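You operate a simulated robot arm through the tools that you are given. There is no shell and no other tool.

Carry out the task below with a simulated robot arm. There is one attempt and no reset: what you move stays moved.

TASK
Tap both dowels flush, then tighten the clamp bolt to 12 Nm.
Fine: they are on the drive unit; put the mallet back; leave the driver's dial at 12, dock the driver; leave the other bolts. Set down upright: mallet.

Only the result counts: the job must be done as asked and must still hold three seconds after the hand-in. Knocking over, shifting, dropping, spilling or breaking anything else fails it.

THE ROBOT
A 7-joint arm with a two-finger parallel gripper, fixed in place. Base frame: the origin is at the foot of the arm, x ahead of it, y to its left, z up; the work surface is at about z = 850. Units: mm, rad, N and s.
Its first joint turns from -2.601 to 2.601 rad. Payload 3.5 kg.
The tool frame sits at the grasp point between the pads (the TCP): z along the fingers, y along the line on which they close. The tips reach 23 mm beyond it. The gripper opens to 94 mm. The fingers are 38 mm wide and 10 mm thick; the gripper's body (54 by 96 mm) begins 39 mm behind the TCP.
Orientation is told as [roll, pitch, yaw] about the base's x, y, z axes, in that order, counted from this pose: with the fingers straight down and closing along the base's y, the tool's x points along the base's -x, its y along +y and its z along -z.

THE INTERFACE
- The arm moves only by the tool play_rows. Its argument "increments" is one flat list of numbers, 7 for each row, row after row: the opening, from 0 (shut) to 1 (fully open), then the shift along the base's x, y, z in units of 25 mm (1.0 is 25 mm), then the turn, a rotation vector about the base's x, y, z in units of 5 degrees (1.0 is 5 degrees). In form: [claw, x, y, z, wx, wy, wz, claw, x, y, z, wx, wy, wz, ...]. A call has 1 to 20 rows; each row shifts and turns the commanded pose from where the row before left it. A call with a number of a shift or a turn outside -1 to 1 is refused whole. Rows are played at 5 a second. More than 50 mm and 0.15 rad between two rows, or a gripper value outside its range, and nothing of the call is played. Where a pose cannot be reached the arm comes as near as it can. A force on the tool above 40 N (or 10 N above the force at the start of the call, whichever is more), or a blocked arm, ends the call early, and 0.2 s more pass. Each finger travels about 153 mm/s and halts on what it meets, pressing with about 20 N; the grip force reading is that of the motor and also rises with nothing between the fingers. The clock runs only during rows and for 0.2 s after the last one: add rows that do not move to give the fingers time. The reply holds the time, the measured pose of the TCP, the force on the tool along the base axes, the opening and the grip force, in the units named above and with some noise, with the torque about the TCP (base axes, N m) and any sound that the robot's microphone picked up.
- Cameras (640 x 400 px; columns grow to the right, rows downward): "scene" is fixed at [398, 651.1, 1637.2]; the picture's right is [0.45, -0.89, 0.00], its down [-0.79, -0.40, -0.46] and it looks along [0.41, 0.21, -0.89] (base axes); focal length 309 px, centre (320, 200). "wrist" rides on the gripper at [86, 16, -75] in the tool frame; the picture's right is [-0.18, 0.98, 0.00], its down [-0.58, -0.11, -0.81] and it looks along [-0.79, -0.15, 0.59] (tool axes); focal length 243 px, centre (320, 200). There is no depth. A picture from a camera that has moved, and an enlarged one, comes with that camera's place and axes in the base frame and with its lens.
- camera(camera): a new picture of that camera. It takes no simulated time.
- enlarge(camera, box): a new picture of the part [left, top, right, bottom] of that camera's present view, enlarged. It takes no simulated time.
- hand_in(): hands the job in; it is judged then, once.

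Nothing tells you positions but the pictures and the camera data. Unless the task says otherwise, let go and move clear before handing in.

The tools are called after "Request:" as name(argument=value, ...) on one line, values as JSON. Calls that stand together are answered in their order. play_rows: Moves the arm, as the interface text tells. Its arguments: {"type":"object","properties":{"increments":{"type":"array","items":{"type":"number"}}},"required":["increments"]} The other tools are called the same way: camera (camera) takes a picture; enlarge (camera, box) takes an enlarged picture of a part of a camera's view; hand_in () hands the job in.

At the start:

```text
t: 0.0
ee_pos: [581.4, 929.9, 1241.7]
tool_rot: [0.0, 0.002, 0.001]
wrist_force: [-0.2, -0.4, 0.1]
ft_torque: [0.02, -0.01, -0.03]
grip_width: 93.9
finger_force: 0.1
```

scene: 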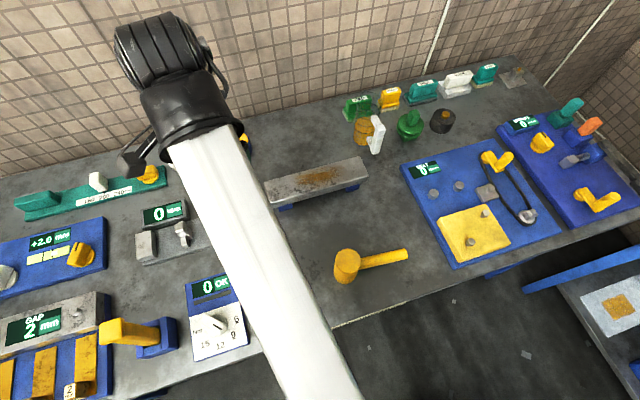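
wrist: 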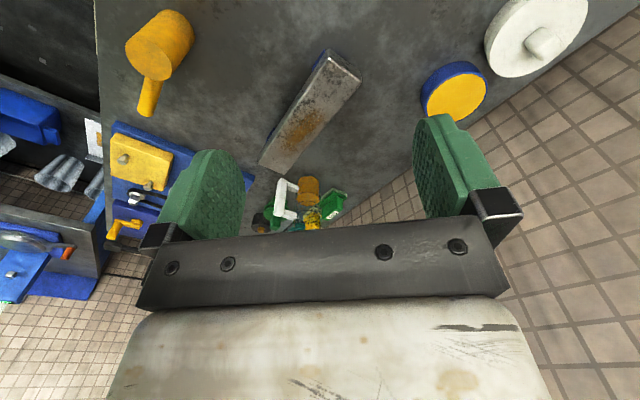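

I see a workbench with several units: a blue drive unit to the right, a yellow mallet lying or standing in the middle, and instruments on the left. I'll look closer before I move.

Request:
enlarge(camera="scene", box=[390, 80, 640, 270])

Request:
enlarge(camera="scene", box=[0, 150, 260, 400])

Request:
enlarge(camera="scene", box=[250, 60, 540, 290])

Request:
enlarge(camera="wrist", box=[0, 0, 320, 300])

```text
2.11 times, centred on (515, 175) of scene
camera zoom: at [398.0, 651.1, 1637.2], right [0.45, -0.89, 0.0], down [-0.79, -0.4, -0.46], along [0.41, 0.21, -0.89], focal length 650 px, centre (-90, 253)
```

zoom: 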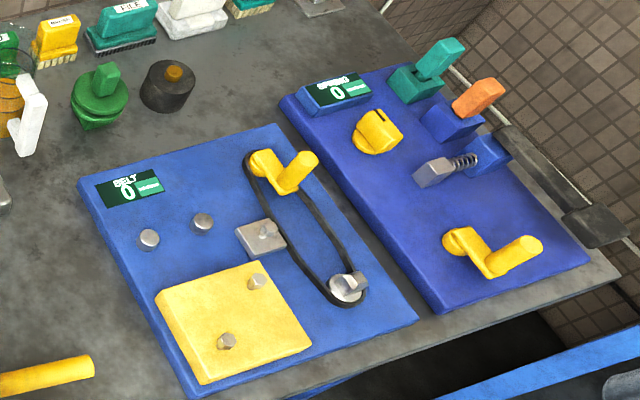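

```text
1.60 times, centred on (130, 275) of scene
camera zoom: at [398.0, 651.1, 1637.2], right [0.45, -0.89, 0.0], down [-0.79, -0.4, -0.46], along [0.41, 0.21, -0.89], focal length 494 px, centre (624, 80)
```

zoom: 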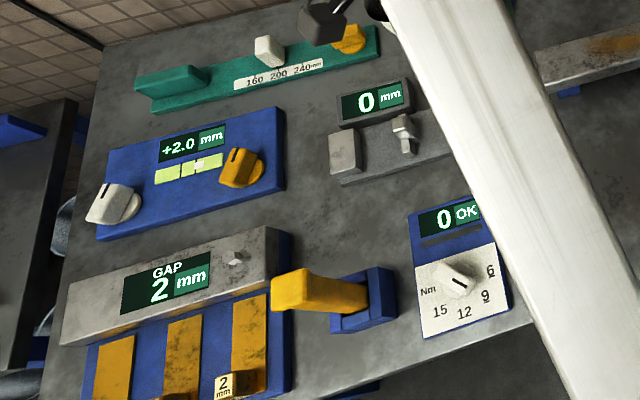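

```text
1.74 times, centred on (395, 175) of scene
camera zoom: at [398.0, 651.1, 1637.2], right [0.45, -0.89, 0.0], down [-0.79, -0.4, -0.46], along [0.41, 0.21, -0.89], focal length 537 px, centre (190, 244)
```

zoom: 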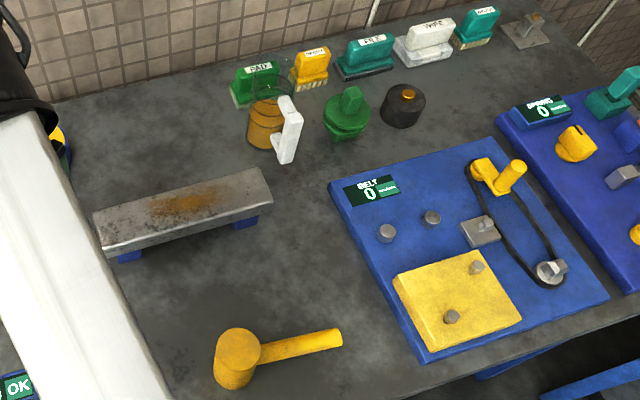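

```text
1.33 times, centred on (160, 150) of wrist
camera zoom: at [494.3, 948.2, 1316.5], right [0.18, 0.98, 0.0], down [0.58, -0.11, 0.81], along [0.79, -0.15, -0.59], focal length 324 px, centre (533, 267)
```

zoom: 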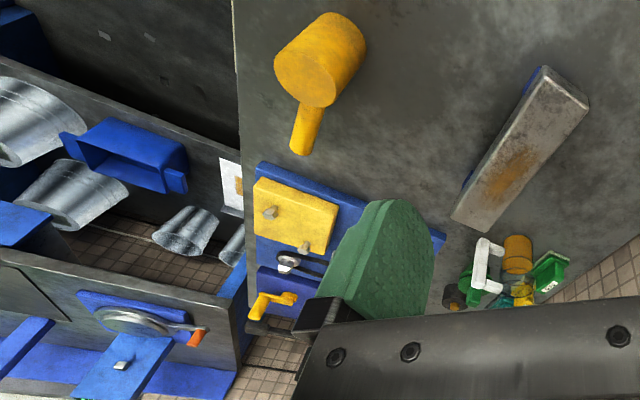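

I see a BELT unit with pegs, a plate and a small clamp, and a torque panel at the lower left. I'll zoom in on each.

Request:
enlarge(camera="scene", box=[400, 140, 540, 270])

Request:
enlarge(camera="scene", box=[90, 260, 250, 370])

Request:
enlarge(camera="scene", box=[500, 80, 640, 230])

Request:
enlarge(camera="scene", box=[310, 220, 420, 300])

Request:
enlarge(camera="scene", box=[120, 190, 210, 270])

Request:
enlarge(camera="scene", box=[320, 60, 520, 160])

```text
3.08 times, centred on (470, 205) of scene
camera zoom: at [398.0, 651.1, 1637.2], right [0.45, -0.89, 0.0], down [-0.79, -0.4, -0.46], along [0.41, 0.21, -0.89], focal length 950 px, centre (-142, 185)
```

zoom: 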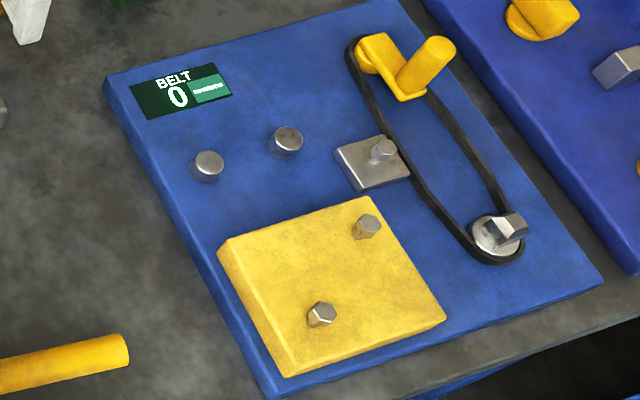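

```text
3.64 times, centred on (170, 315) of scene
camera zoom: at [398.0, 651.1, 1637.2], right [0.45, -0.89, 0.0], down [-0.79, -0.4, -0.46], along [0.41, 0.21, -0.89], focal length 1122 px, centre (866, -218)
```

zoom: 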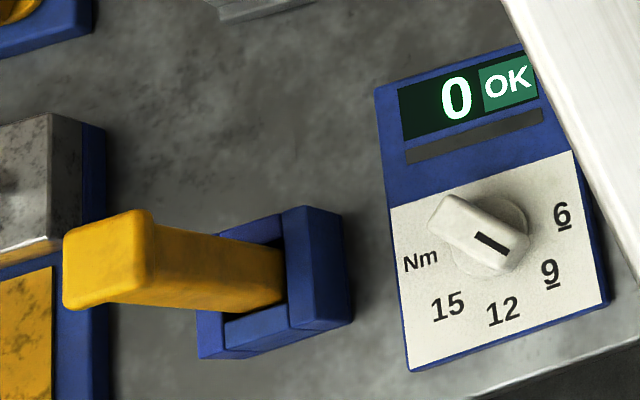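

```text
2.67 times, centred on (570, 155) of scene
camera zoom: at [398.0, 651.1, 1637.2], right [0.45, -0.89, 0.0], down [-0.79, -0.4, -0.46], along [0.41, 0.21, -0.89], focal length 823 px, centre (-347, 320)
```

zoom: 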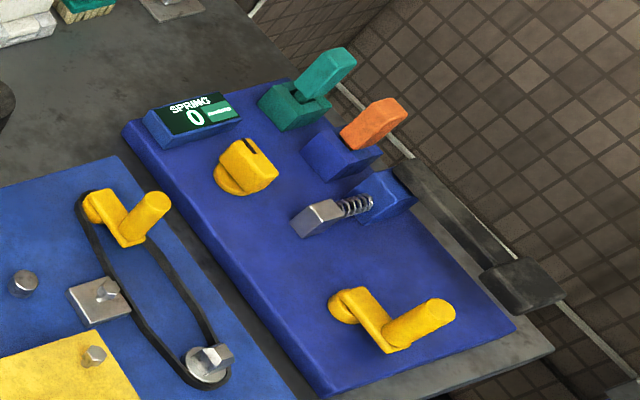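

```text
5.00 times, centred on (365, 260) of scene
camera zoom: at [398.0, 651.1, 1637.2], right [0.45, -0.89, 0.0], down [-0.79, -0.4, -0.46], along [0.41, 0.21, -0.89], focal length 1543 px, centre (95, -100)
```

zoom: 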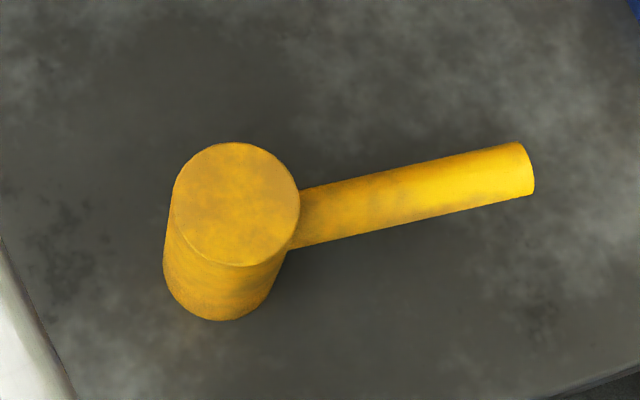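

```text
5.00 times, centred on (165, 230) of scene
camera zoom: at [398.0, 651.1, 1637.2], right [0.45, -0.89, 0.0], down [-0.79, -0.4, -0.46], along [0.41, 0.21, -0.89], focal length 1543 px, centre (1095, 50)
```

zoom: 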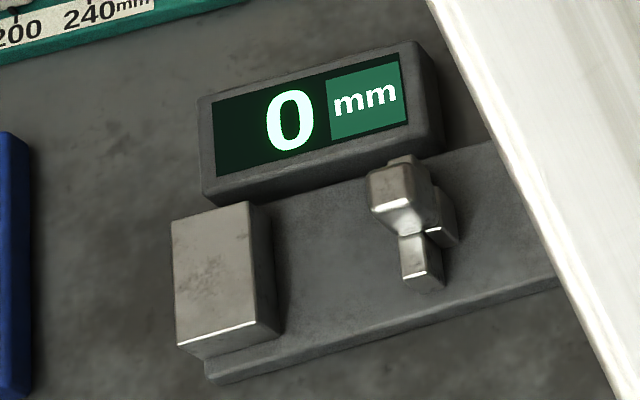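

```text
3.20 times, centred on (420, 110) of scene
camera zoom: at [398.0, 651.1, 1637.2], right [0.45, -0.89, 0.0], down [-0.79, -0.4, -0.46], along [0.41, 0.21, -0.89], focal length 988 px, centre (0, 488)
```

zoom: 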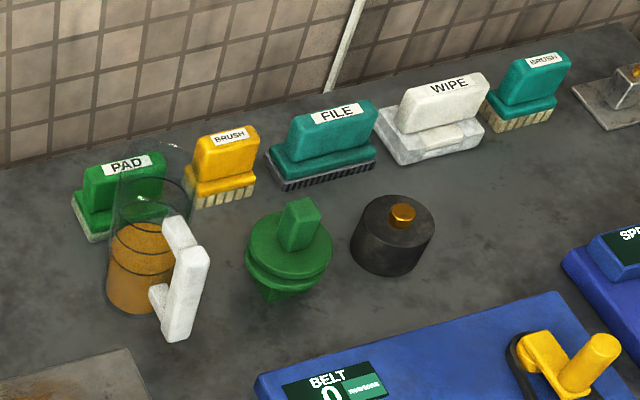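

The BELT unit is at about x 730–1180, y 213–670, turned 45° to the base. The mallet is near (611, 680), the torque dial near (352, 894), and what looks like the driver in its blue dock is near (262, 1016). I'll move over in front of the drive unit and look with the wrist camera.

Request:
play_rows(increments=[1, 0.32, -0.98, 0, 0, 0, 1, 1, 0.32, -0.98, 0, 0, 0, 1, 1, 0.32, -0.98, 0, 0, 0, 1, 1, 0.32, -0.98, 0, 0, 0, 1, 1, 0.32, -0.98, 0, 0, 0, 1, 1, 0.32, -0.98, 0, 0, 0, 1, 1, 0.32, -0.98, 0, 0, 0, 1, 1, 0.32, -0.98, 0, 0, 0, 1, 1, 0.32, -0.98, 0, 0, 0, 1, 1, 0.32, -0.98, 0, 0, 0, 0, 1, 0.32, -0.98, 0, 0, 0, 0, 1, 0.32, -0.98, 0, 0, 0, 0, 1, 0.32, -0.98, 0, 0, 0, 0, 1, 0.32, -0.98, 0, 0, 0, 0, 1, 0.32, -0.98, 0, 0, 0, 0, 1, 0.32, -0.98, 0, 0, 0, 0, 1, 0.32, -0.98, 0, 0, 0, 0, 1, 0.32, -0.98, 0, 0, 0, 0, 1, 0.32, -0.98, 0, 0, 0, 0, 1, 0.32, -0.98, 0, 0, 0, 0])

Request:
camera(camera="scene")

Request:
camera(camera="wrist")

```text
t: 1.5
ee_pos: [632.9, 772.6, 1241.5]
tool_rot: [0.006, -0.004, 0.539]
wrist_force: [-9.3, 15.2, -3.7]
ft_torque: [-1.14, -1.15, -1.68]
grip_width: 93.7
finger_force: 0.1
stopped in row 7: the force on the tool passed its limit at 80 N (the readings are from after the stop); the commanded pose is now the measured one
```

```text
taken
```

scene: 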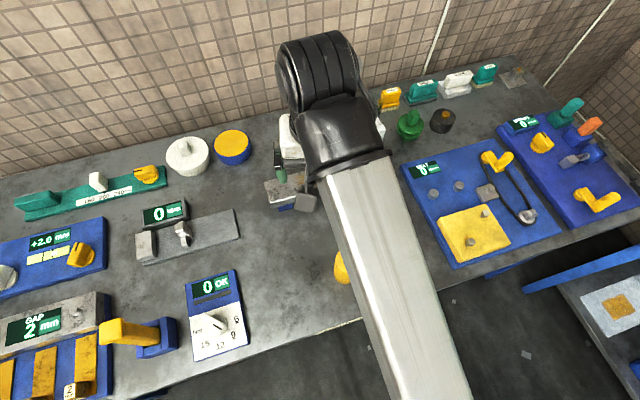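

```text
taken
camera wrist: at [549.6, 742.8, 1315.1], right [-0.35, 0.94, 0.01], down [0.55, 0.2, 0.81], along [0.76, 0.28, -0.59], focal length 243 px, centre (320, 200)
```

wrist: 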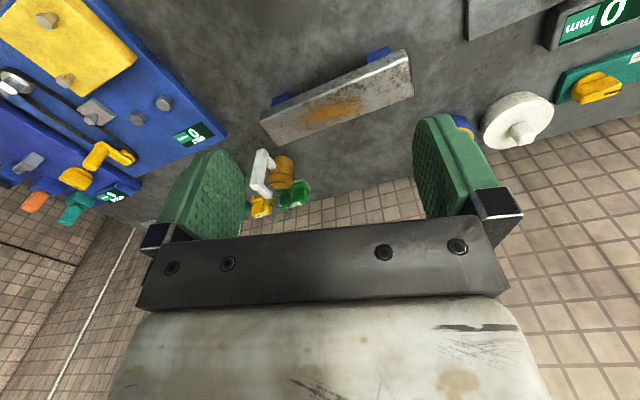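

The arm halted on a force spike with nothing visibly near it. I'll hold still and read the force again.

Request:
play_rows(increments=[1, 0, 0, 0, 0, 0, 0, 1, 0, 0, 0, 0, 0, 0])

Request:
enlarge(camera="scene", box=[240, 20, 420, 230])

Request:
enlarge(camera="wrist", box=[100, 60, 560, 340])

```text
t: 2.1
ee_pos: [632.0, 772.8, 1240.3]
tool_rot: [0.005, -0.005, 0.541]
wrist_force: [-15.0, 21.7, -9.0]
ft_torque: [-1.51, -2.31, -2.58]
grip_width: 94.1
finger_force: 0.1
```

```text
1.90 times, centred on (330, 125) of scene
camera zoom: at [398.0, 651.1, 1637.2], right [0.45, -0.89, 0.0], down [-0.79, -0.4, -0.46], along [0.41, 0.21, -0.89], focal length 588 px, centre (301, 343)
```

zoom: 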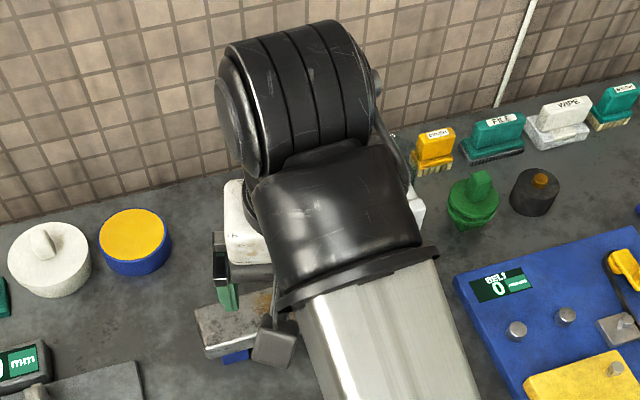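

```text
1.39 times, centred on (330, 200) of wrist
camera zoom: at [549.6, 742.7, 1315.0], right [-0.35, 0.94, 0.01], down [0.55, 0.2, 0.81], along [0.76, 0.29, -0.59], focal length 338 px, centre (306, 200)
```

zoom: 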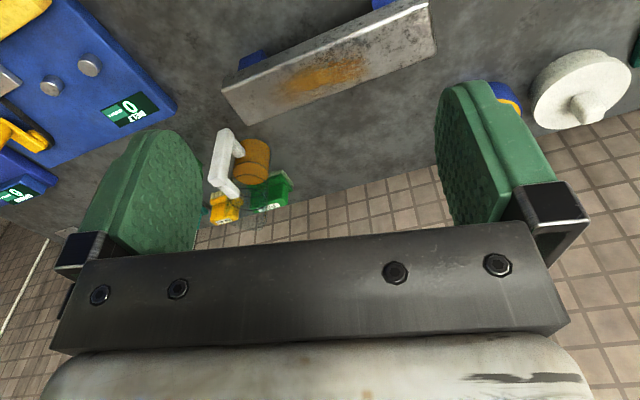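

The force persists at about 25 N: the wrist camera seems to press against the forearm when the yaw lines up with the arm's azimuth. I'll turn the yaw back the other way to relieve it, then check.

Request:
play_rows(increments=[1, 0, 0, 0, 0, 0, -1, 1, 0, 0, 0, 0, 0, -1, 1, 0, 0, 0, 0, 0, -1, 1, 0, 0, 0, 0, 0, -1, 1, 0, 0, 0, 0, 0, -1, 1, 0, 0, 0, 0, 0, -1, 1, 0, 0, 0, 0, 0, -1])

Request:
enlarge(camera="scene", box=[220, 20, 420, 230])

```text
t: 3.7
ee_pos: [633.1, 772.7, 1240.9]
tool_rot: [0.005, -0.006, -0.071]
wrist_force: [0.2, -0.2, -0.4]
ft_torque: [-0.01, -0.03, 0.01]
grip_width: 94.1
finger_force: 0.0
```

```text
1.90 times, centred on (320, 125) of scene
camera zoom: at [398.0, 651.1, 1637.2], right [0.45, -0.89, 0.0], down [-0.79, -0.4, -0.46], along [0.41, 0.21, -0.89], focal length 588 px, centre (320, 343)
```

zoom: 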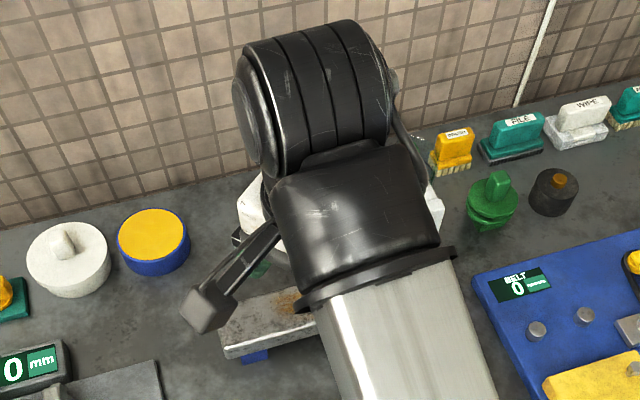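

Confirmed: the camera bracket must stay clear of the forearm, and now the force is zero. I'll move toward the left side of the drive unit with yaw −45° so the camera looks along the bench.

Request:
play_rows(increments=[1, 0.65, -0.98, 0, 0, 0, -1, 1, 0.65, -0.98, 0, 0, 0, -1, 1, 0.65, -0.98, 0, 0, 0, -1, 1, 0.65, -0.98, 0, 0, 0, -1, 1, 0.65, -0.98, 0, 0, 0, -1, 1, 0.65, -0.98, 0, 0, 0, -1, 1, 0.65, -0.98, 0, 0, 0, -1, 1, 0.65, -0.98, 0, 0, 0, -1])

Request:
camera(camera="scene")

Request:
camera(camera="wrist")

```text
t: 5.5
ee_pos: [762.5, 578.4, 1240.1]
tool_rot: [0.017, -0.007, -0.767]
wrist_force: [0.0, 0.1, -0.3]
ft_torque: [-0.02, -0.01, 0.01]
grip_width: 94.0
finger_force: 0.0
```

```text
taken
```

scene: 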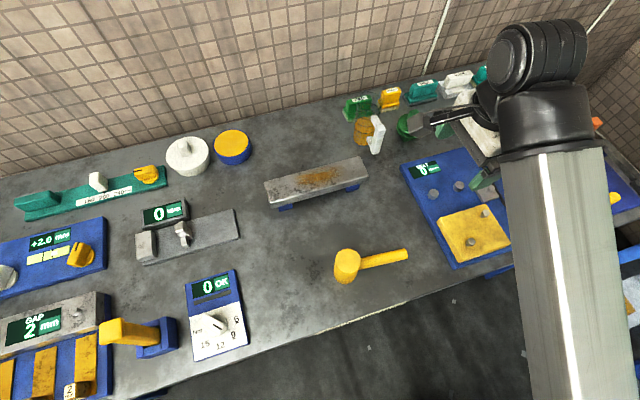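

```text
taken
camera wrist: at [710.1, 649.6, 1313.8], right [0.81, 0.58, 0.02], down [0.33, -0.49, 0.81], along [0.48, -0.65, -0.59], focal length 243 px, centre (320, 200)
```

wrist: 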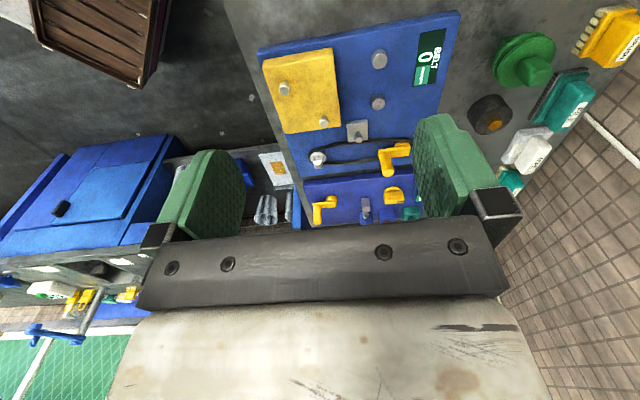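

The wrist camera now shows the drive unit well. I'll zoom in for precise positions there and on the torque panel.

Request:
enlarge(camera="wrist", box=[250, 0, 470, 230])

Request:
enlarge(camera="wrist", box=[330, 30, 410, 150])

Request:
enlarge(camera="scene", box=[80, 255, 260, 370])

Request:
enlarge(camera="scene", box=[180, 265, 250, 365])

```text
1.74 times, centred on (360, 115) of wrist
camera zoom: at [710.1, 649.6, 1313.8], right [0.81, 0.58, 0.02], down [0.33, -0.49, 0.81], along [0.48, -0.65, -0.59], focal length 422 px, centre (250, 348)
```

zoom: 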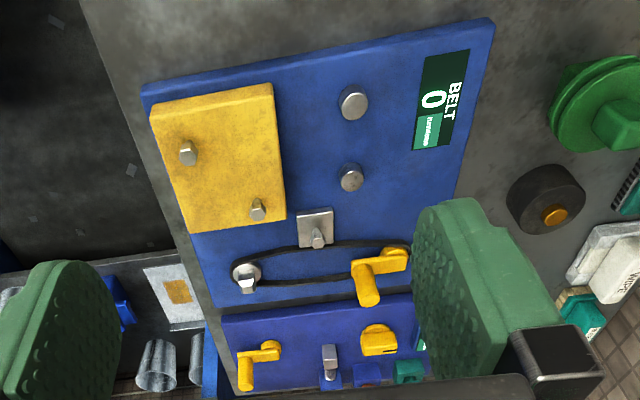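

```text
3.33 times, centred on (370, 90) of wrist
camera zoom: at [710.1, 649.6, 1313.8], right [0.81, 0.58, 0.02], down [0.33, -0.49, 0.81], along [0.48, -0.65, -0.59], focal length 809 px, centre (153, 567)
```

zoom: 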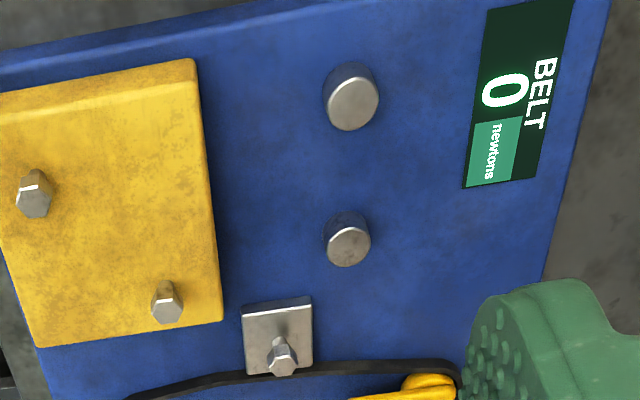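

```text
3.48 times, centred on (170, 312) of scene
camera zoom: at [398.0, 651.1, 1637.2], right [0.45, -0.89, 0.0], down [-0.79, -0.4, -0.46], along [0.41, 0.21, -0.89], focal length 1074 px, centre (842, -191)
```

zoom: 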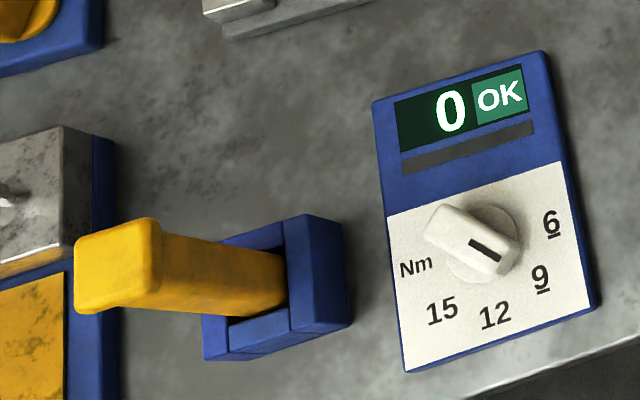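

```text
4.00 times, centred on (215, 315) of scene
camera zoom: at [398.0, 651.1, 1637.2], right [0.45, -0.89, 0.0], down [-0.79, -0.4, -0.46], along [0.41, 0.21, -0.89], focal length 1235 px, centre (740, -260)
```

zoom: 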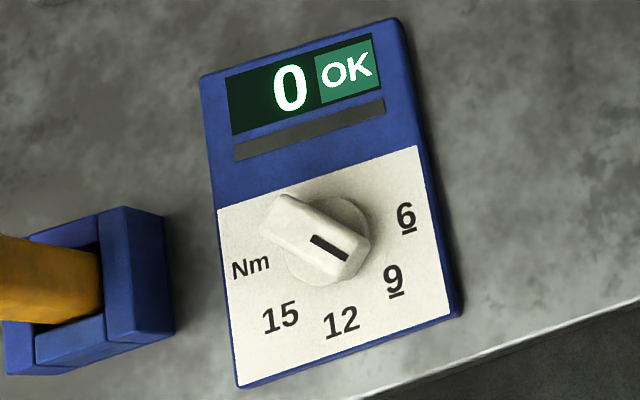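

Dowels stand proud near (909, 558) and the other close by. Before picking anything up, I'll test whether the arm can reach over the dowels at a working height, staying well above the unit.

Request:
play_rows(increments=[1, 0.58, -0.08, -0.9, 0, 0, 0, 1, 0.58, -0.08, -0.9, 0, 0, 0, 1, 0.58, -0.08, -0.9, 0, 0, 0, 1, 0.58, -0.08, -0.9, 0, 0, 0, 1, 0.58, -0.08, -0.9, 0, 0, 0, 1, 0.58, -0.08, -0.9, 0, 0, 0, 1, 0.58, -0.08, -0.9, 0, 0, 0, 1, 0.58, -0.08, -0.9, 0, 0, 0, 1, 0.58, -0.08, -0.9, 0, 0, 0, 1, 0.58, -0.08, -0.9, 0, 0, 0, 1, 0, 0, 0, 0, 0, 0, 1, 0, 0, 0, 0, 0, 0])

Request:
camera(camera="scene")

Request:
camera(camera="wrist")

```text
t: 8.1
ee_pos: [907.3, 558.7, 1016.2]
tool_rot: [0.005, -0.006, -0.766]
wrist_force: [-0.1, 0.1, 0.6]
ft_torque: [0.01, 0.05, 0.01]
grip_width: 94.1
finger_force: 0.1
```

```text
taken
```

scene: 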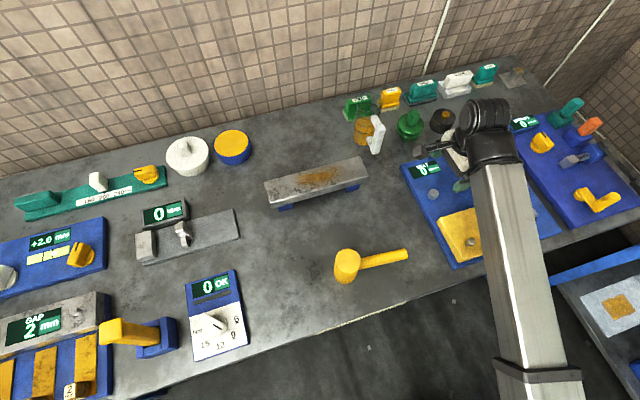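

```text
taken
camera wrist: at [855.3, 629.6, 1089.9], right [0.81, 0.58, 0.01], down [0.34, -0.48, 0.81], along [0.47, -0.66, -0.59], focal length 243 px, centre (320, 200)
```

wrist: 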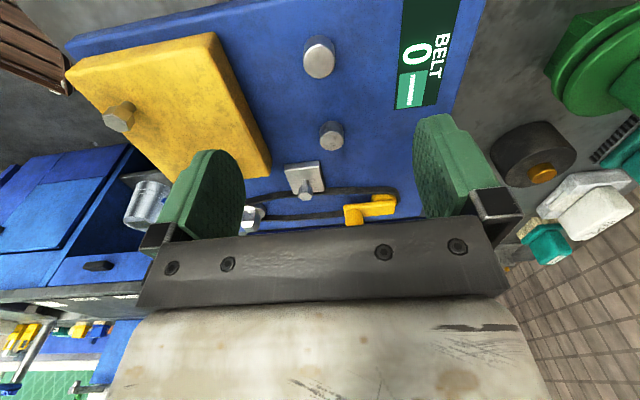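

The arm reaches over the dowels fine. I'll take close zooms for exact positions of the dowels, clamp bolt and plate.

Request:
enlarge(camera="wrist", box=[270, 10, 390, 85])

Request:
enlarge(camera="wrist", box=[260, 90, 420, 190])

Request:
enlarge(camera="scene", box=[400, 140, 490, 200])

```text
5.33 times, centred on (330, 48) of wrist
camera zoom: at [855.3, 629.6, 1089.9], right [0.81, 0.58, 0.01], down [0.34, -0.48, 0.81], along [0.47, -0.66, -0.59], focal length 1294 px, centre (267, 1013)
```

zoom: 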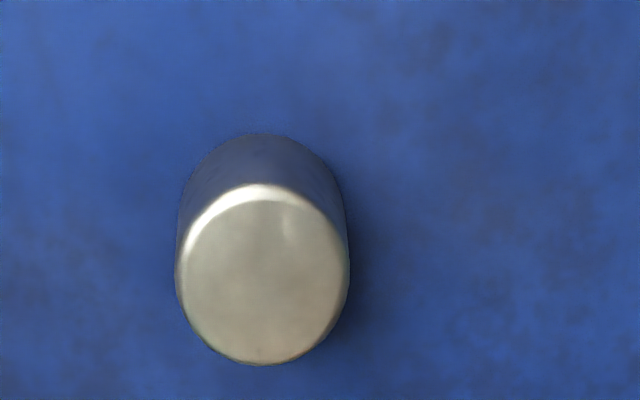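

```text
4.00 times, centred on (340, 140) of wrist
camera zoom: at [855.3, 629.6, 1089.9], right [0.81, 0.58, 0.01], down [0.34, -0.48, 0.81], along [0.47, -0.66, -0.59], focal length 970 px, centre (240, 440)
```

zoom: 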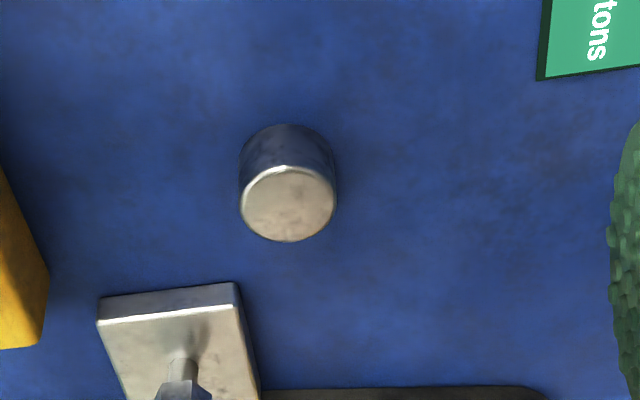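

```text
6.67 times, centred on (445, 170) of scene
camera zoom: at [398.0, 651.1, 1637.2], right [0.45, -0.89, 0.0], down [-0.79, -0.4, -0.46], along [0.41, 0.21, -0.89], focal length 2058 px, centre (-513, 400)
```

zoom: 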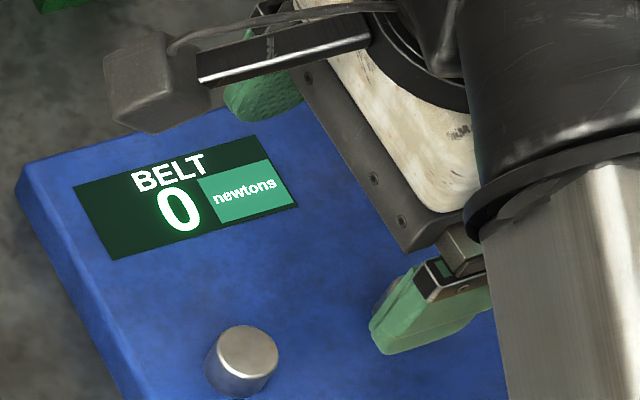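

Dowels measure at about (908, 555) and (965, 498), each standing roughly 17 mm proud. Next I go to look at the mallet up close, with yaw matched to its handle.

Request:
play_rows(increments=[1, 0, 0, 1, 0, 0, -0.5, 1, 0, 0, 1, 0, 0, -0.5, 1, -0.955, 0.544, 0.15, 0, 0, 0, 1, -0.955, 0.544, 0.15, 0, 0, 0, 1, -0.955, 0.544, 0.15, 0, 0, 0, 1, -0.955, 0.544, 0.15, 0, 0, 0, 1, -0.955, 0.544, 0.15, 0, 0, 0, 1, -0.955, 0.544, 0.15, 0, 0, 0, 1, -0.955, 0.544, 0.15, 0, 0, 0, 1, -0.955, 0.544, 0.15, 0, 0, 0, 1, -0.955, 0.544, 0.15, 0, 0, 0, 1, -0.955, 0.544, 0.15, 0, 0, 0, 1, -0.955, 0.544, 0.15, 0, 0, 0, 1, -0.955, 0.544, 0, 0, 0, 0, 1, -0.955, 0.544, 0, 0, 0, 0, 1, -0.955, 0.544, 0, 0, 0, 0, 1, -0.955, 0.544, 0, 0, 0, 0, 1, 0, 0, 0, 0, 0, 0, 1, 0, 0, 0, 0, 0, 0])

Request:
camera(camera="wrist")

Request:
camera(camera="scene")

```text
t: 12.1
ee_pos: [549.2, 759.3, 1108.5]
tool_rot: [0.005, -0.006, -0.854]
wrist_force: [-0.7, 0.2, 0.3]
ft_torque: [0.02, 0.0, 0.0]
grip_width: 93.8
finger_force: 0.1
```

```text
taken
camera wrist: at [502.9, 837.2, 1182.3], right [0.86, 0.51, 0.01], down [0.3, -0.51, 0.81], along [0.41, -0.69, -0.59], focal length 243 px, centre (320, 200)
```

wrist: 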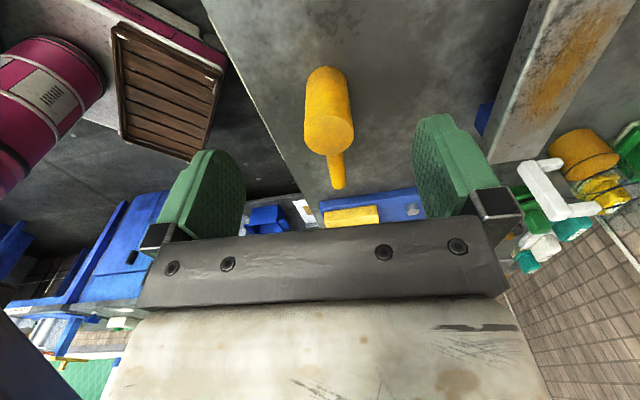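

```text
taken
```

scene: 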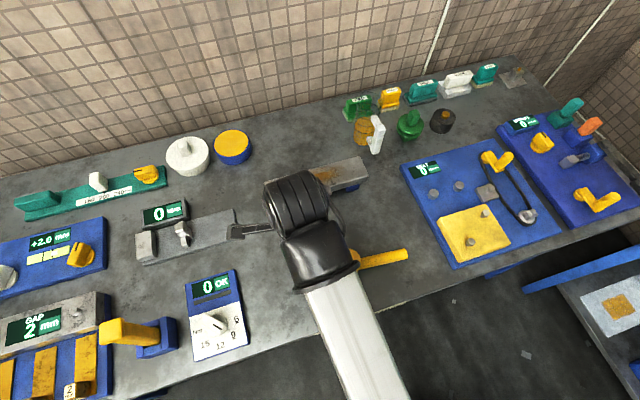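

Request:
enlarge(camera="wrist", box=[270, 50, 400, 200])

Request:
enlarge(camera="scene", box=[300, 200, 420, 290])

```text
2.67 times, centred on (335, 125) of wrist
camera zoom: at [502.9, 837.2, 1182.3], right [0.86, 0.51, 0.01], down [0.3, -0.51, 0.81], along [0.41, -0.69, -0.59], focal length 647 px, centre (280, 400)
```

zoom: 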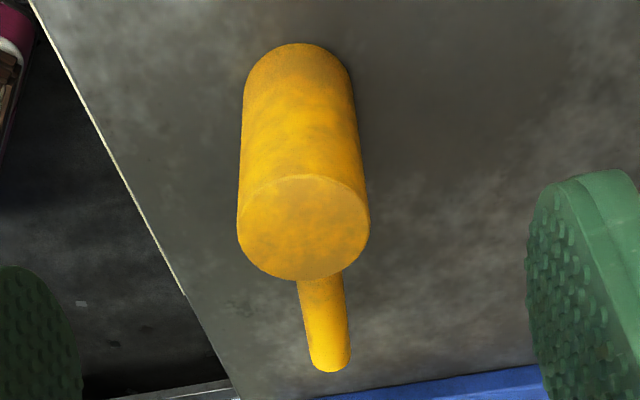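

```text
4.44 times, centred on (360, 245) of scene
camera zoom: at [398.0, 651.1, 1637.2], right [0.45, -0.89, 0.0], down [-0.79, -0.4, -0.46], along [0.41, 0.21, -0.89], focal length 1372 px, centre (142, 0)
```

zoom: 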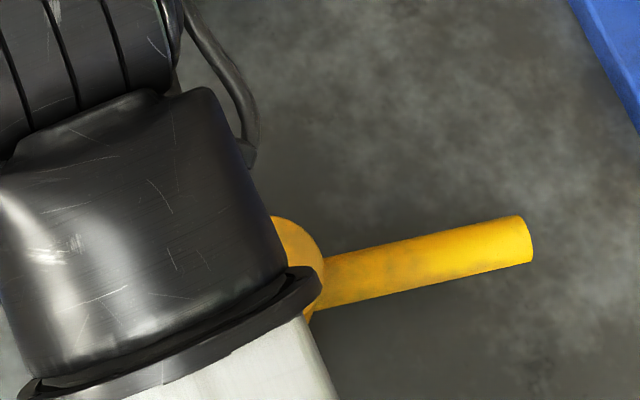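

The mallet head stands near (603, 687), about 57 mm wide with its top near z≈958, and the handle points toward −51°. I'll align over the head and come down partway.

Request:
play_rows(increments=[1, 0.54, -0.72, 0, 0, 0, 0, 1, 0.54, -0.72, 0, 0, 0, 0, 1, 0.54, -0.72, 0, 0, 0, 0, 1, 0.53, -0.72, 0, 0, 0, 0, 1, 0, 0, -1, 0, 0, 0, 1, 0, 0, -1, 0, 0, 0, 1, 0, 0, -1, 0, 0, 0, 1, 0, 0, 0, 0, 0, 0, 1, 0, 0, 0, 0, 0, 0])

Request:
camera(camera="wrist")

Request:
camera(camera="scene")

```text
t: 14.1
ee_pos: [602.0, 690.1, 1031.6]
tool_rot: [0.005, -0.006, -0.853]
wrist_force: [-0.2, 0.5, -0.4]
ft_torque: [-0.04, 0.03, 0.02]
grip_width: 94.4
finger_force: 0.0
```

```text
taken
camera wrist: at [556.6, 765.3, 1106.1], right [0.86, 0.51, 0.01], down [0.29, -0.51, 0.81], along [0.41, -0.69, -0.59], focal length 243 px, centre (320, 200)
```

wrist: 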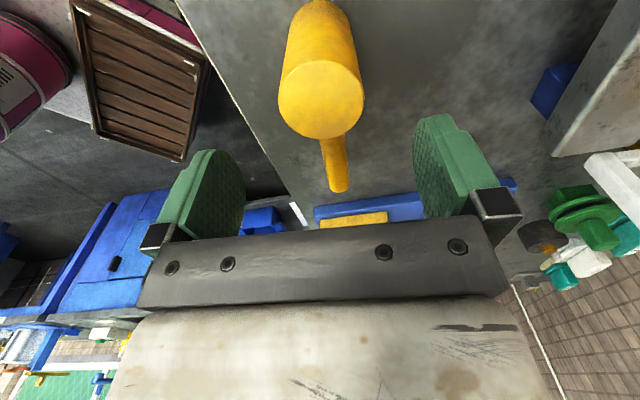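

```text
taken
```

scene: 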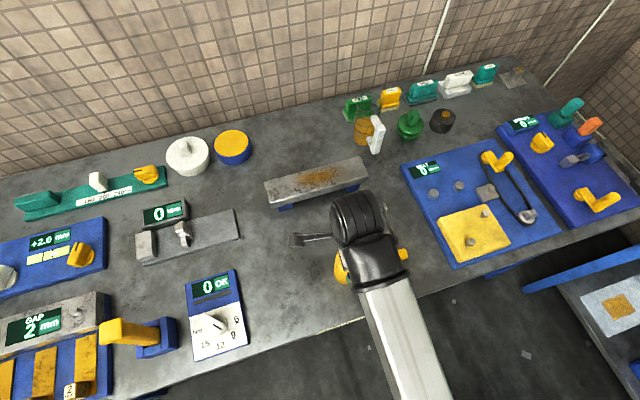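

The head sits right on the tool axis. I'll shift 3 mm and descend around the head so the fingers straddle it.

Request:
play_rows(increments=[1, 0.06, -0.12, 0, 0, 0, 0, 1, 0, 0, -0.8, 0, 0, 0, 1, 0, 0, -0.8, 0, 0, 0, 1, 0, 0, -0.8, 0, 0, 0, 1, 0, 0, -0.8, 0, 0, 0, 1, 0, 0, -0.5, 0, 0, 0, 1, 0, 0, -0.4, 0, 0, 0, 1, 0, 0, 0, 0, 0, 0, 1, 0, 0, 0, 0, 0, 0])

Request:
camera(camera="wrist")

Request:
enlarge(camera="scene", box=[270, 180, 430, 300])

```text
t: 16.1
ee_pos: [604.8, 686.6, 930.9]
tool_rot: [0.007, -0.004, -0.853]
wrist_force: [0.1, 0.0, 0.2]
ft_torque: [0.01, -0.03, 0.03]
grip_width: 94.2
finger_force: 0.1
```

```text
taken
camera wrist: at [558.5, 762.5, 1004.4], right [0.86, 0.51, 0.01], down [0.29, -0.51, 0.81], along [0.41, -0.69, -0.59], focal length 243 px, centre (320, 200)
```

wrist: 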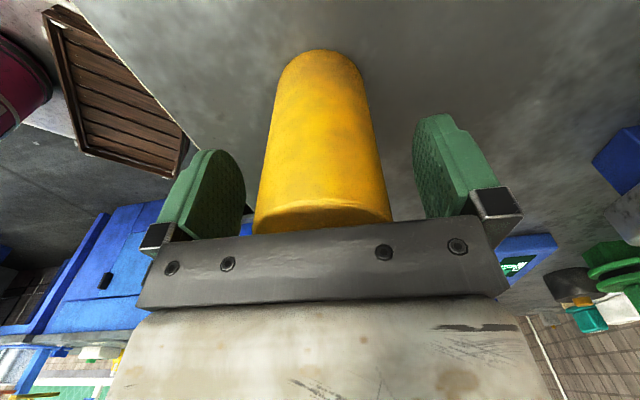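

```text
3.33 times, centred on (350, 240) of scene
camera zoom: at [398.0, 651.1, 1637.2], right [0.45, -0.89, 0.0], down [-0.79, -0.4, -0.46], along [0.41, 0.21, -0.89], focal length 1029 px, centre (220, 67)
```

zoom: 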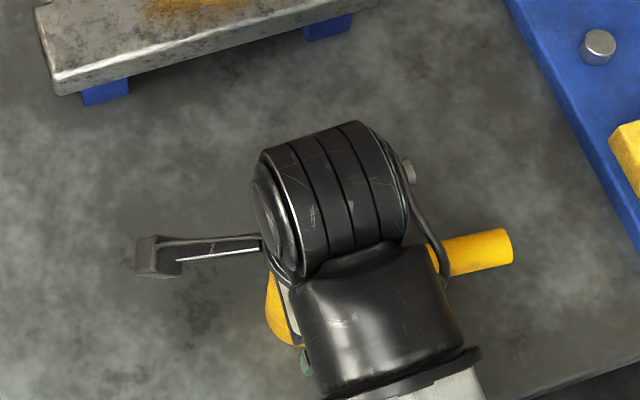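

Well centred between the pads. I'll lower a further 7 mm and close the grip.

Request:
play_rows(increments=[1, 0, 0, -0.14, 0, 0, 0, 1, 0, 0, -0.14, 0, 0, 0, 1, 0, 0, 0, 0, 0, 0, 0.5, 0, 0, 0, 0, 0, 0, 0.3, 0, 0, 0, 0, 0, 0, 0, 0, 0, 0, 0, 0, 0, 0, 0, 0, 0, 0, 0, 0, 0, 0, 0, 0, 0, 0])

```text
refused: increments must hold 7 numbers for each row
```

Request:
play_rows(increments=[1, 0, 0, -0.14, 0, 0, 0, 1, 0, 0, -0.14, 0, 0, 0, 1, 0, 0, 0, 0, 0, 0, 0.5, 0, 0, 0, 0, 0, 0, 0.3, 0, 0, 0, 0, 0, 0, 0, 0, 0, 0, 0, 0, 0, 0, 0, 0, 0, 0, 0, 0, 0, 0, 0, 0, 0, 0, 0])

Request:
camera(camera="wrist")

```text
t: 17.9
ee_pos: [604.7, 685.3, 923.6]
tool_rot: [0.007, -0.005, -0.853]
wrist_force: [3.3, 2.9, 2.7]
ft_torque: [0.12, -0.08, 0.06]
grip_width: 57.5
finger_force: 19.9
```

```text
taken
camera wrist: at [558.4, 762.7, 997.5], right [0.86, 0.51, 0.01], down [0.29, -0.51, 0.81], along [0.41, -0.69, -0.59], focal length 243 px, centre (320, 200)
```

wrist: 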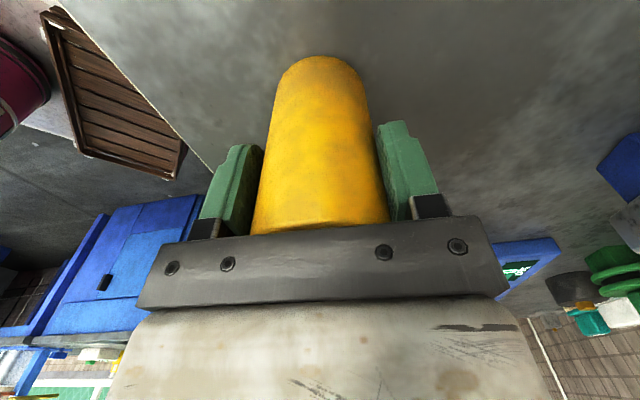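

The mallet head is held at 57.5 mm; its bottom is about 73.5 mm below the TCP, and its home pose is TCP (604.7, 685.3, 923.6). I'll lift it and check it hangs level.

Request:
play_rows(increments=[0, 0, 0, 0.4, 0, 0, 0, 0, 0, 0, 0.8, 0, 0, 0, 0, 0, 0, 1, 0, 0, 0, 0, 0, 0, 1, 0, 0, 0, 0, 0, 0, 1, 0, 0, 0, 0, 0, 0, 1, 0, 0, 0, 0, 0, 0, 0, 0, 0, 0, 0, 0, 0, 0, 0, 0, 0])

Request:
camera(camera="wrist")

Request:
enlarge(camera="scene", box=[250, 150, 430, 300])

```text
t: 19.7
ee_pos: [602.6, 684.8, 1053.8]
tool_rot: [0.005, -0.006, -0.853]
wrist_force: [0.2, 1.2, -3.7]
ft_torque: [0.07, 0.02, 0.01]
grip_width: 57.6
finger_force: 20.0
```

```text
taken
camera wrist: at [557.8, 762.6, 1127.3], right [0.86, 0.51, 0.01], down [0.3, -0.51, 0.81], along [0.41, -0.69, -0.59], focal length 243 px, centre (320, 200)
```

wrist: 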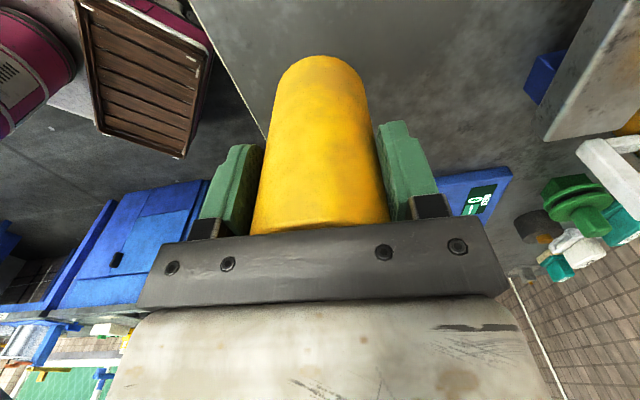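

```text
2.67 times, centred on (340, 225) of scene
camera zoom: at [398.0, 651.1, 1637.2], right [0.45, -0.89, 0.0], down [-0.79, -0.4, -0.46], along [0.41, 0.21, -0.89], focal length 823 px, centre (267, 133)
```

zoom: 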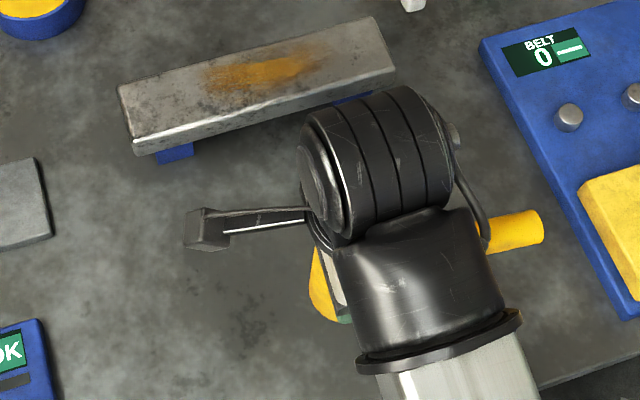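

The mallet hangs straight. Next I carry it high over toward the drive unit, stopping offset from the dowels so I can see the clamp and crank, which the handle must clear.

Request:
play_rows(increments=[0, 0.93, -0.6, 0.05, 0, 0, 0, 0, 0.93, -0.6, 0.05, 0, 0, 0, 0, 0.93, -0.6, 0.05, 0, 0, 0, 0, 0.93, -0.6, 0.05, 0, 0, 0, 0, 0.93, -0.6, 0.05, 0, 0, 0, 0, 0.93, -0.6, 0.05, 0, 0, 0, 0, 0.93, -0.6, 0.05, 0, 0, 0, 0, 0.93, -0.6, 0.05, 0, 0, 0, 0, 0.93, -0.6, 0, 0, 0, 0, 0, 0.93, -0.6, 0, 0, 0, 0, 0, 0.93, -0.6, 0, 0, 0, 0, 0, 0, 0, 0, 0, 0, 0, 0, 0, 0, 0, 0, 0, 0])

Request:
camera(camera="wrist")

Request:
camera(camera="scene")

```text
t: 22.5
ee_pos: [859.7, 521.8, 1061.8]
tool_rot: [0.006, -0.005, -0.852]
wrist_force: [-0.4, 0.5, -3.3]
ft_torque: [0.05, 0.06, 0.01]
grip_width: 57.6
finger_force: 19.9
```

```text
taken
camera wrist: at [813.7, 598.4, 1136.7], right [0.86, 0.51, 0.01], down [0.3, -0.51, 0.81], along [0.41, -0.69, -0.59], focal length 243 px, centre (320, 200)
```

wrist: 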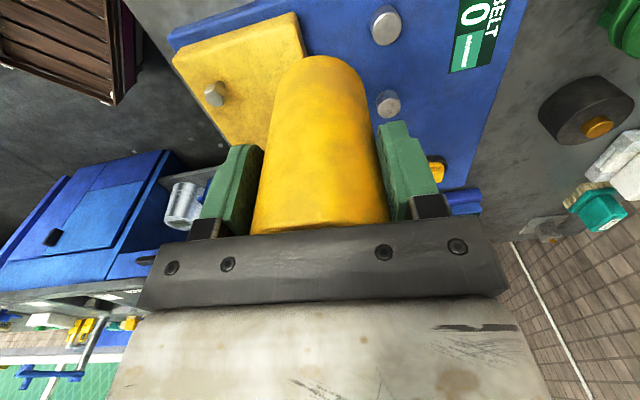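

```text
taken
```

scene: 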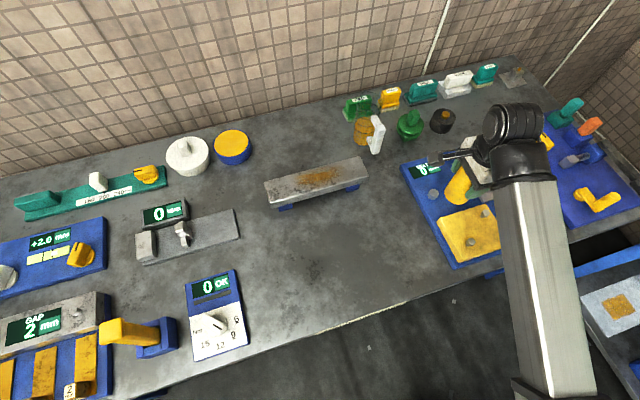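

Request:
enlarge(camera="wrist", box=[350, 0, 430, 130])

Request:
enlarge(camera="scene", box=[400, 150, 500, 220])

```text
3.08 times, centred on (390, 65) of wrist
camera zoom: at [813.7, 598.4, 1136.7], right [0.86, 0.51, 0.01], down [0.3, -0.51, 0.81], along [0.41, -0.69, -0.59], focal length 746 px, centre (105, 615)
```

zoom: 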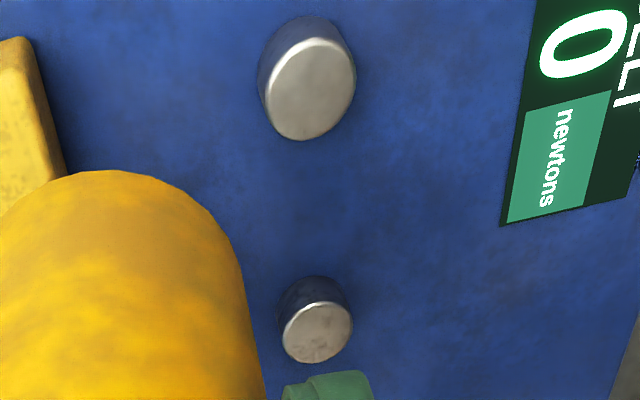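

```text
5.71 times, centred on (450, 185) of scene
camera zoom: at [398.0, 651.1, 1637.2], right [0.45, -0.89, 0.0], down [-0.79, -0.4, -0.46], along [0.41, 0.21, -0.89], focal length 1764 px, centre (-423, 286)
```

zoom: 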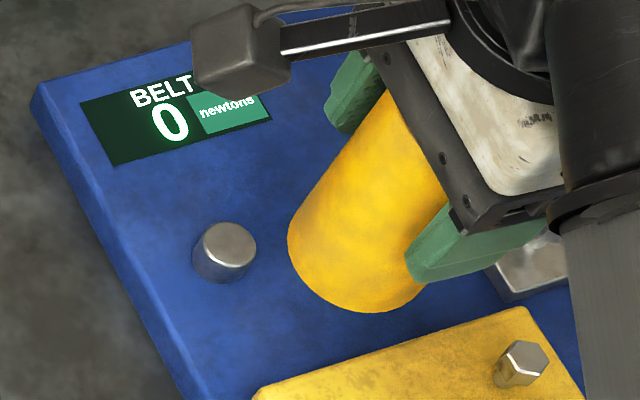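

Dowels confirmed at about (908, 556) and (965, 499). I'll move over the first dowel, turn the handle slightly away from the clamp, and lower to about 20 mm above it.

Request:
play_rows(increments=[0, 0.64, 0.46, 0, 0, 0, 0.35, 0, 0.64, 0.46, 0, 0, 0, 0.35, 0, 0.65, 0.45, 0, 0, 0, 0.35, 0, 0, 0, 0, 0, 0, 0, 0, 0, 0, -0.77, 0, 0, 0, 0, 0, 0, -0.77, 0, 0, 0, 0, 0, 0, -0.77, 0, 0, 0, 0, 0, 0, -0.77, 0, 0, 0, 0, 0, 0, 0, 0, 0, 0, 0, 0, 0, 0, 0, 0, 0])

Request:
camera(camera="wrist")

Request:
enlarge(camera="scene", box=[390, 120, 560, 240])

```text
t: 24.7
ee_pos: [907.6, 554.6, 986.2]
tool_rot: [0.005, -0.003, -0.761]
wrist_force: [-0.4, -0.1, -2.5]
ft_torque: [0.04, 0.04, 0.04]
grip_width: 57.4
finger_force: 20.3
```

```text
taken
camera wrist: at [854.6, 627.4, 1060.3], right [0.81, 0.58, 0.01], down [0.34, -0.48, 0.81], along [0.48, -0.65, -0.59], focal length 243 px, centre (320, 200)
```

wrist: 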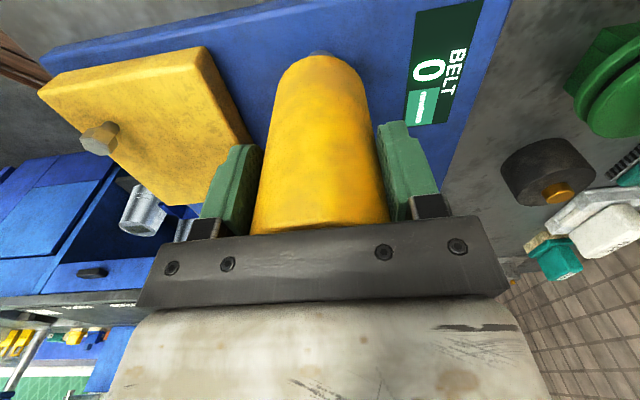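

```text
3.33 times, centred on (475, 180) of scene
camera zoom: at [398.0, 651.1, 1637.2], right [0.45, -0.89, 0.0], down [-0.79, -0.4, -0.46], along [0.41, 0.21, -0.89], focal length 1029 px, centre (-197, 267)
```

zoom: 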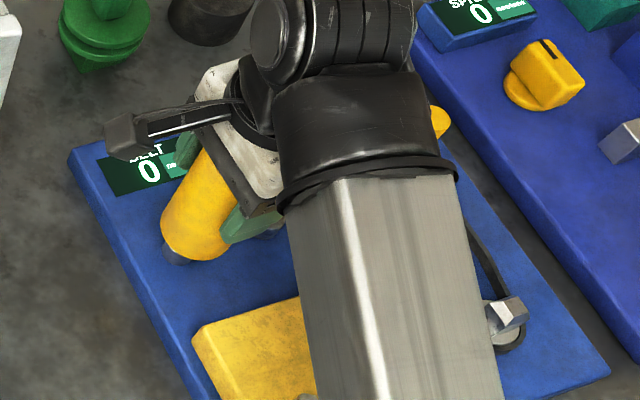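

The mallet is right above dowel 1. I'll descend slowly to find contact.

Request:
play_rows(increments=[0, 0, 0, -0.2, 0, 0, 0, 0, 0, 0, -0.2, 0, 0, 0, 0, 0, 0, -0.2, 0, 0, 0, 0, 0, 0, -0.2, 0, 0, 0, 0, 0, 0, 0, 0, 0, 0])

Request:
play_rows(increments=[0, 0, 0, -0.12, 0, 0, 0, 0, 0, 0, -0.12, 0, 0, 0, 0, 0, 0, 0, 0, 0, 0])

Request:
play_rows(increments=[0, 0, 0, -0.12, 0, 0, 0, 0, 0, 0, -0.12, 0, 0, 0, 0, 0, 0, 0, 0, 0, 0])

```text
t: 25.9
ee_pos: [907.6, 556.3, 966.8]
tool_rot: [0.005, -0.004, -0.76]
wrist_force: [-0.2, 0.6, -3.4]
ft_torque: [0.01, 0.03, -0.02]
grip_width: 57.6
finger_force: 20.1
```

```text
t: 26.7
ee_pos: [908.2, 554.6, 962.6]
tool_rot: [0.007, -0.005, -0.762]
wrist_force: [2.2, 0.6, 33.9]
ft_torque: [0.14, -0.19, 0.01]
grip_width: 57.6
finger_force: 20.2
```

```text
t: 27.1
ee_pos: [908.6, 554.2, 961.9]
tool_rot: [0.011, -0.006, -0.761]
wrist_force: [-3.7, -1.9, 16.7]
ft_torque: [-0.14, 0.27, 0.0]
grip_width: 57.5
finger_force: 20.3
stopped in row 1: the force on the tool passed its limit at 48 N (the readings are from after the stop); the commanded pose is now the measured one
```

Contact at TCP z≈963 (dowel top ≈ 889); steady pressing does not move it, so it needs actual taps. I'll back off 40 mm and strike.

Request:
play_rows(increments=[0, 0, 0, 0.8, 0, 0, 0, 0, 0, 0, 0.8, 0, 0, 0, 0, 0, 0, 0, 0, 0, 0, 0, 0, 0, -1, 0, 0, 0, 0, 0, 0, -1, 0, 0, 0, 0, 0, 0, -0.2, 0, 0, 0])

Request:
enlarge(camera="scene", box=[390, 120, 560, 240])

```text
t: 28.4
ee_pos: [909.0, 554.1, 956.9]
tool_rot: [0.014, -0.008, -0.762]
wrist_force: [-4.3, -1.7, 17.6]
ft_torque: [-0.1, 0.3, 0.02]
grip_width: 57.8
finger_force: 19.9
stopped in row 6: the force on the tool passed its limit at 48 N (the readings are from after the stop); the commanded pose is now the measured one
```

```text
3.33 times, centred on (475, 180) of scene
camera zoom: at [398.0, 651.1, 1637.2], right [0.45, -0.89, 0.0], down [-0.79, -0.4, -0.46], along [0.41, 0.21, -0.89], focal length 1029 px, centre (-197, 267)
```

zoom: 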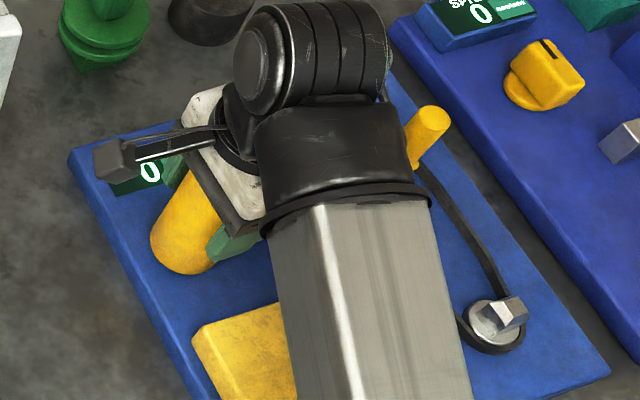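

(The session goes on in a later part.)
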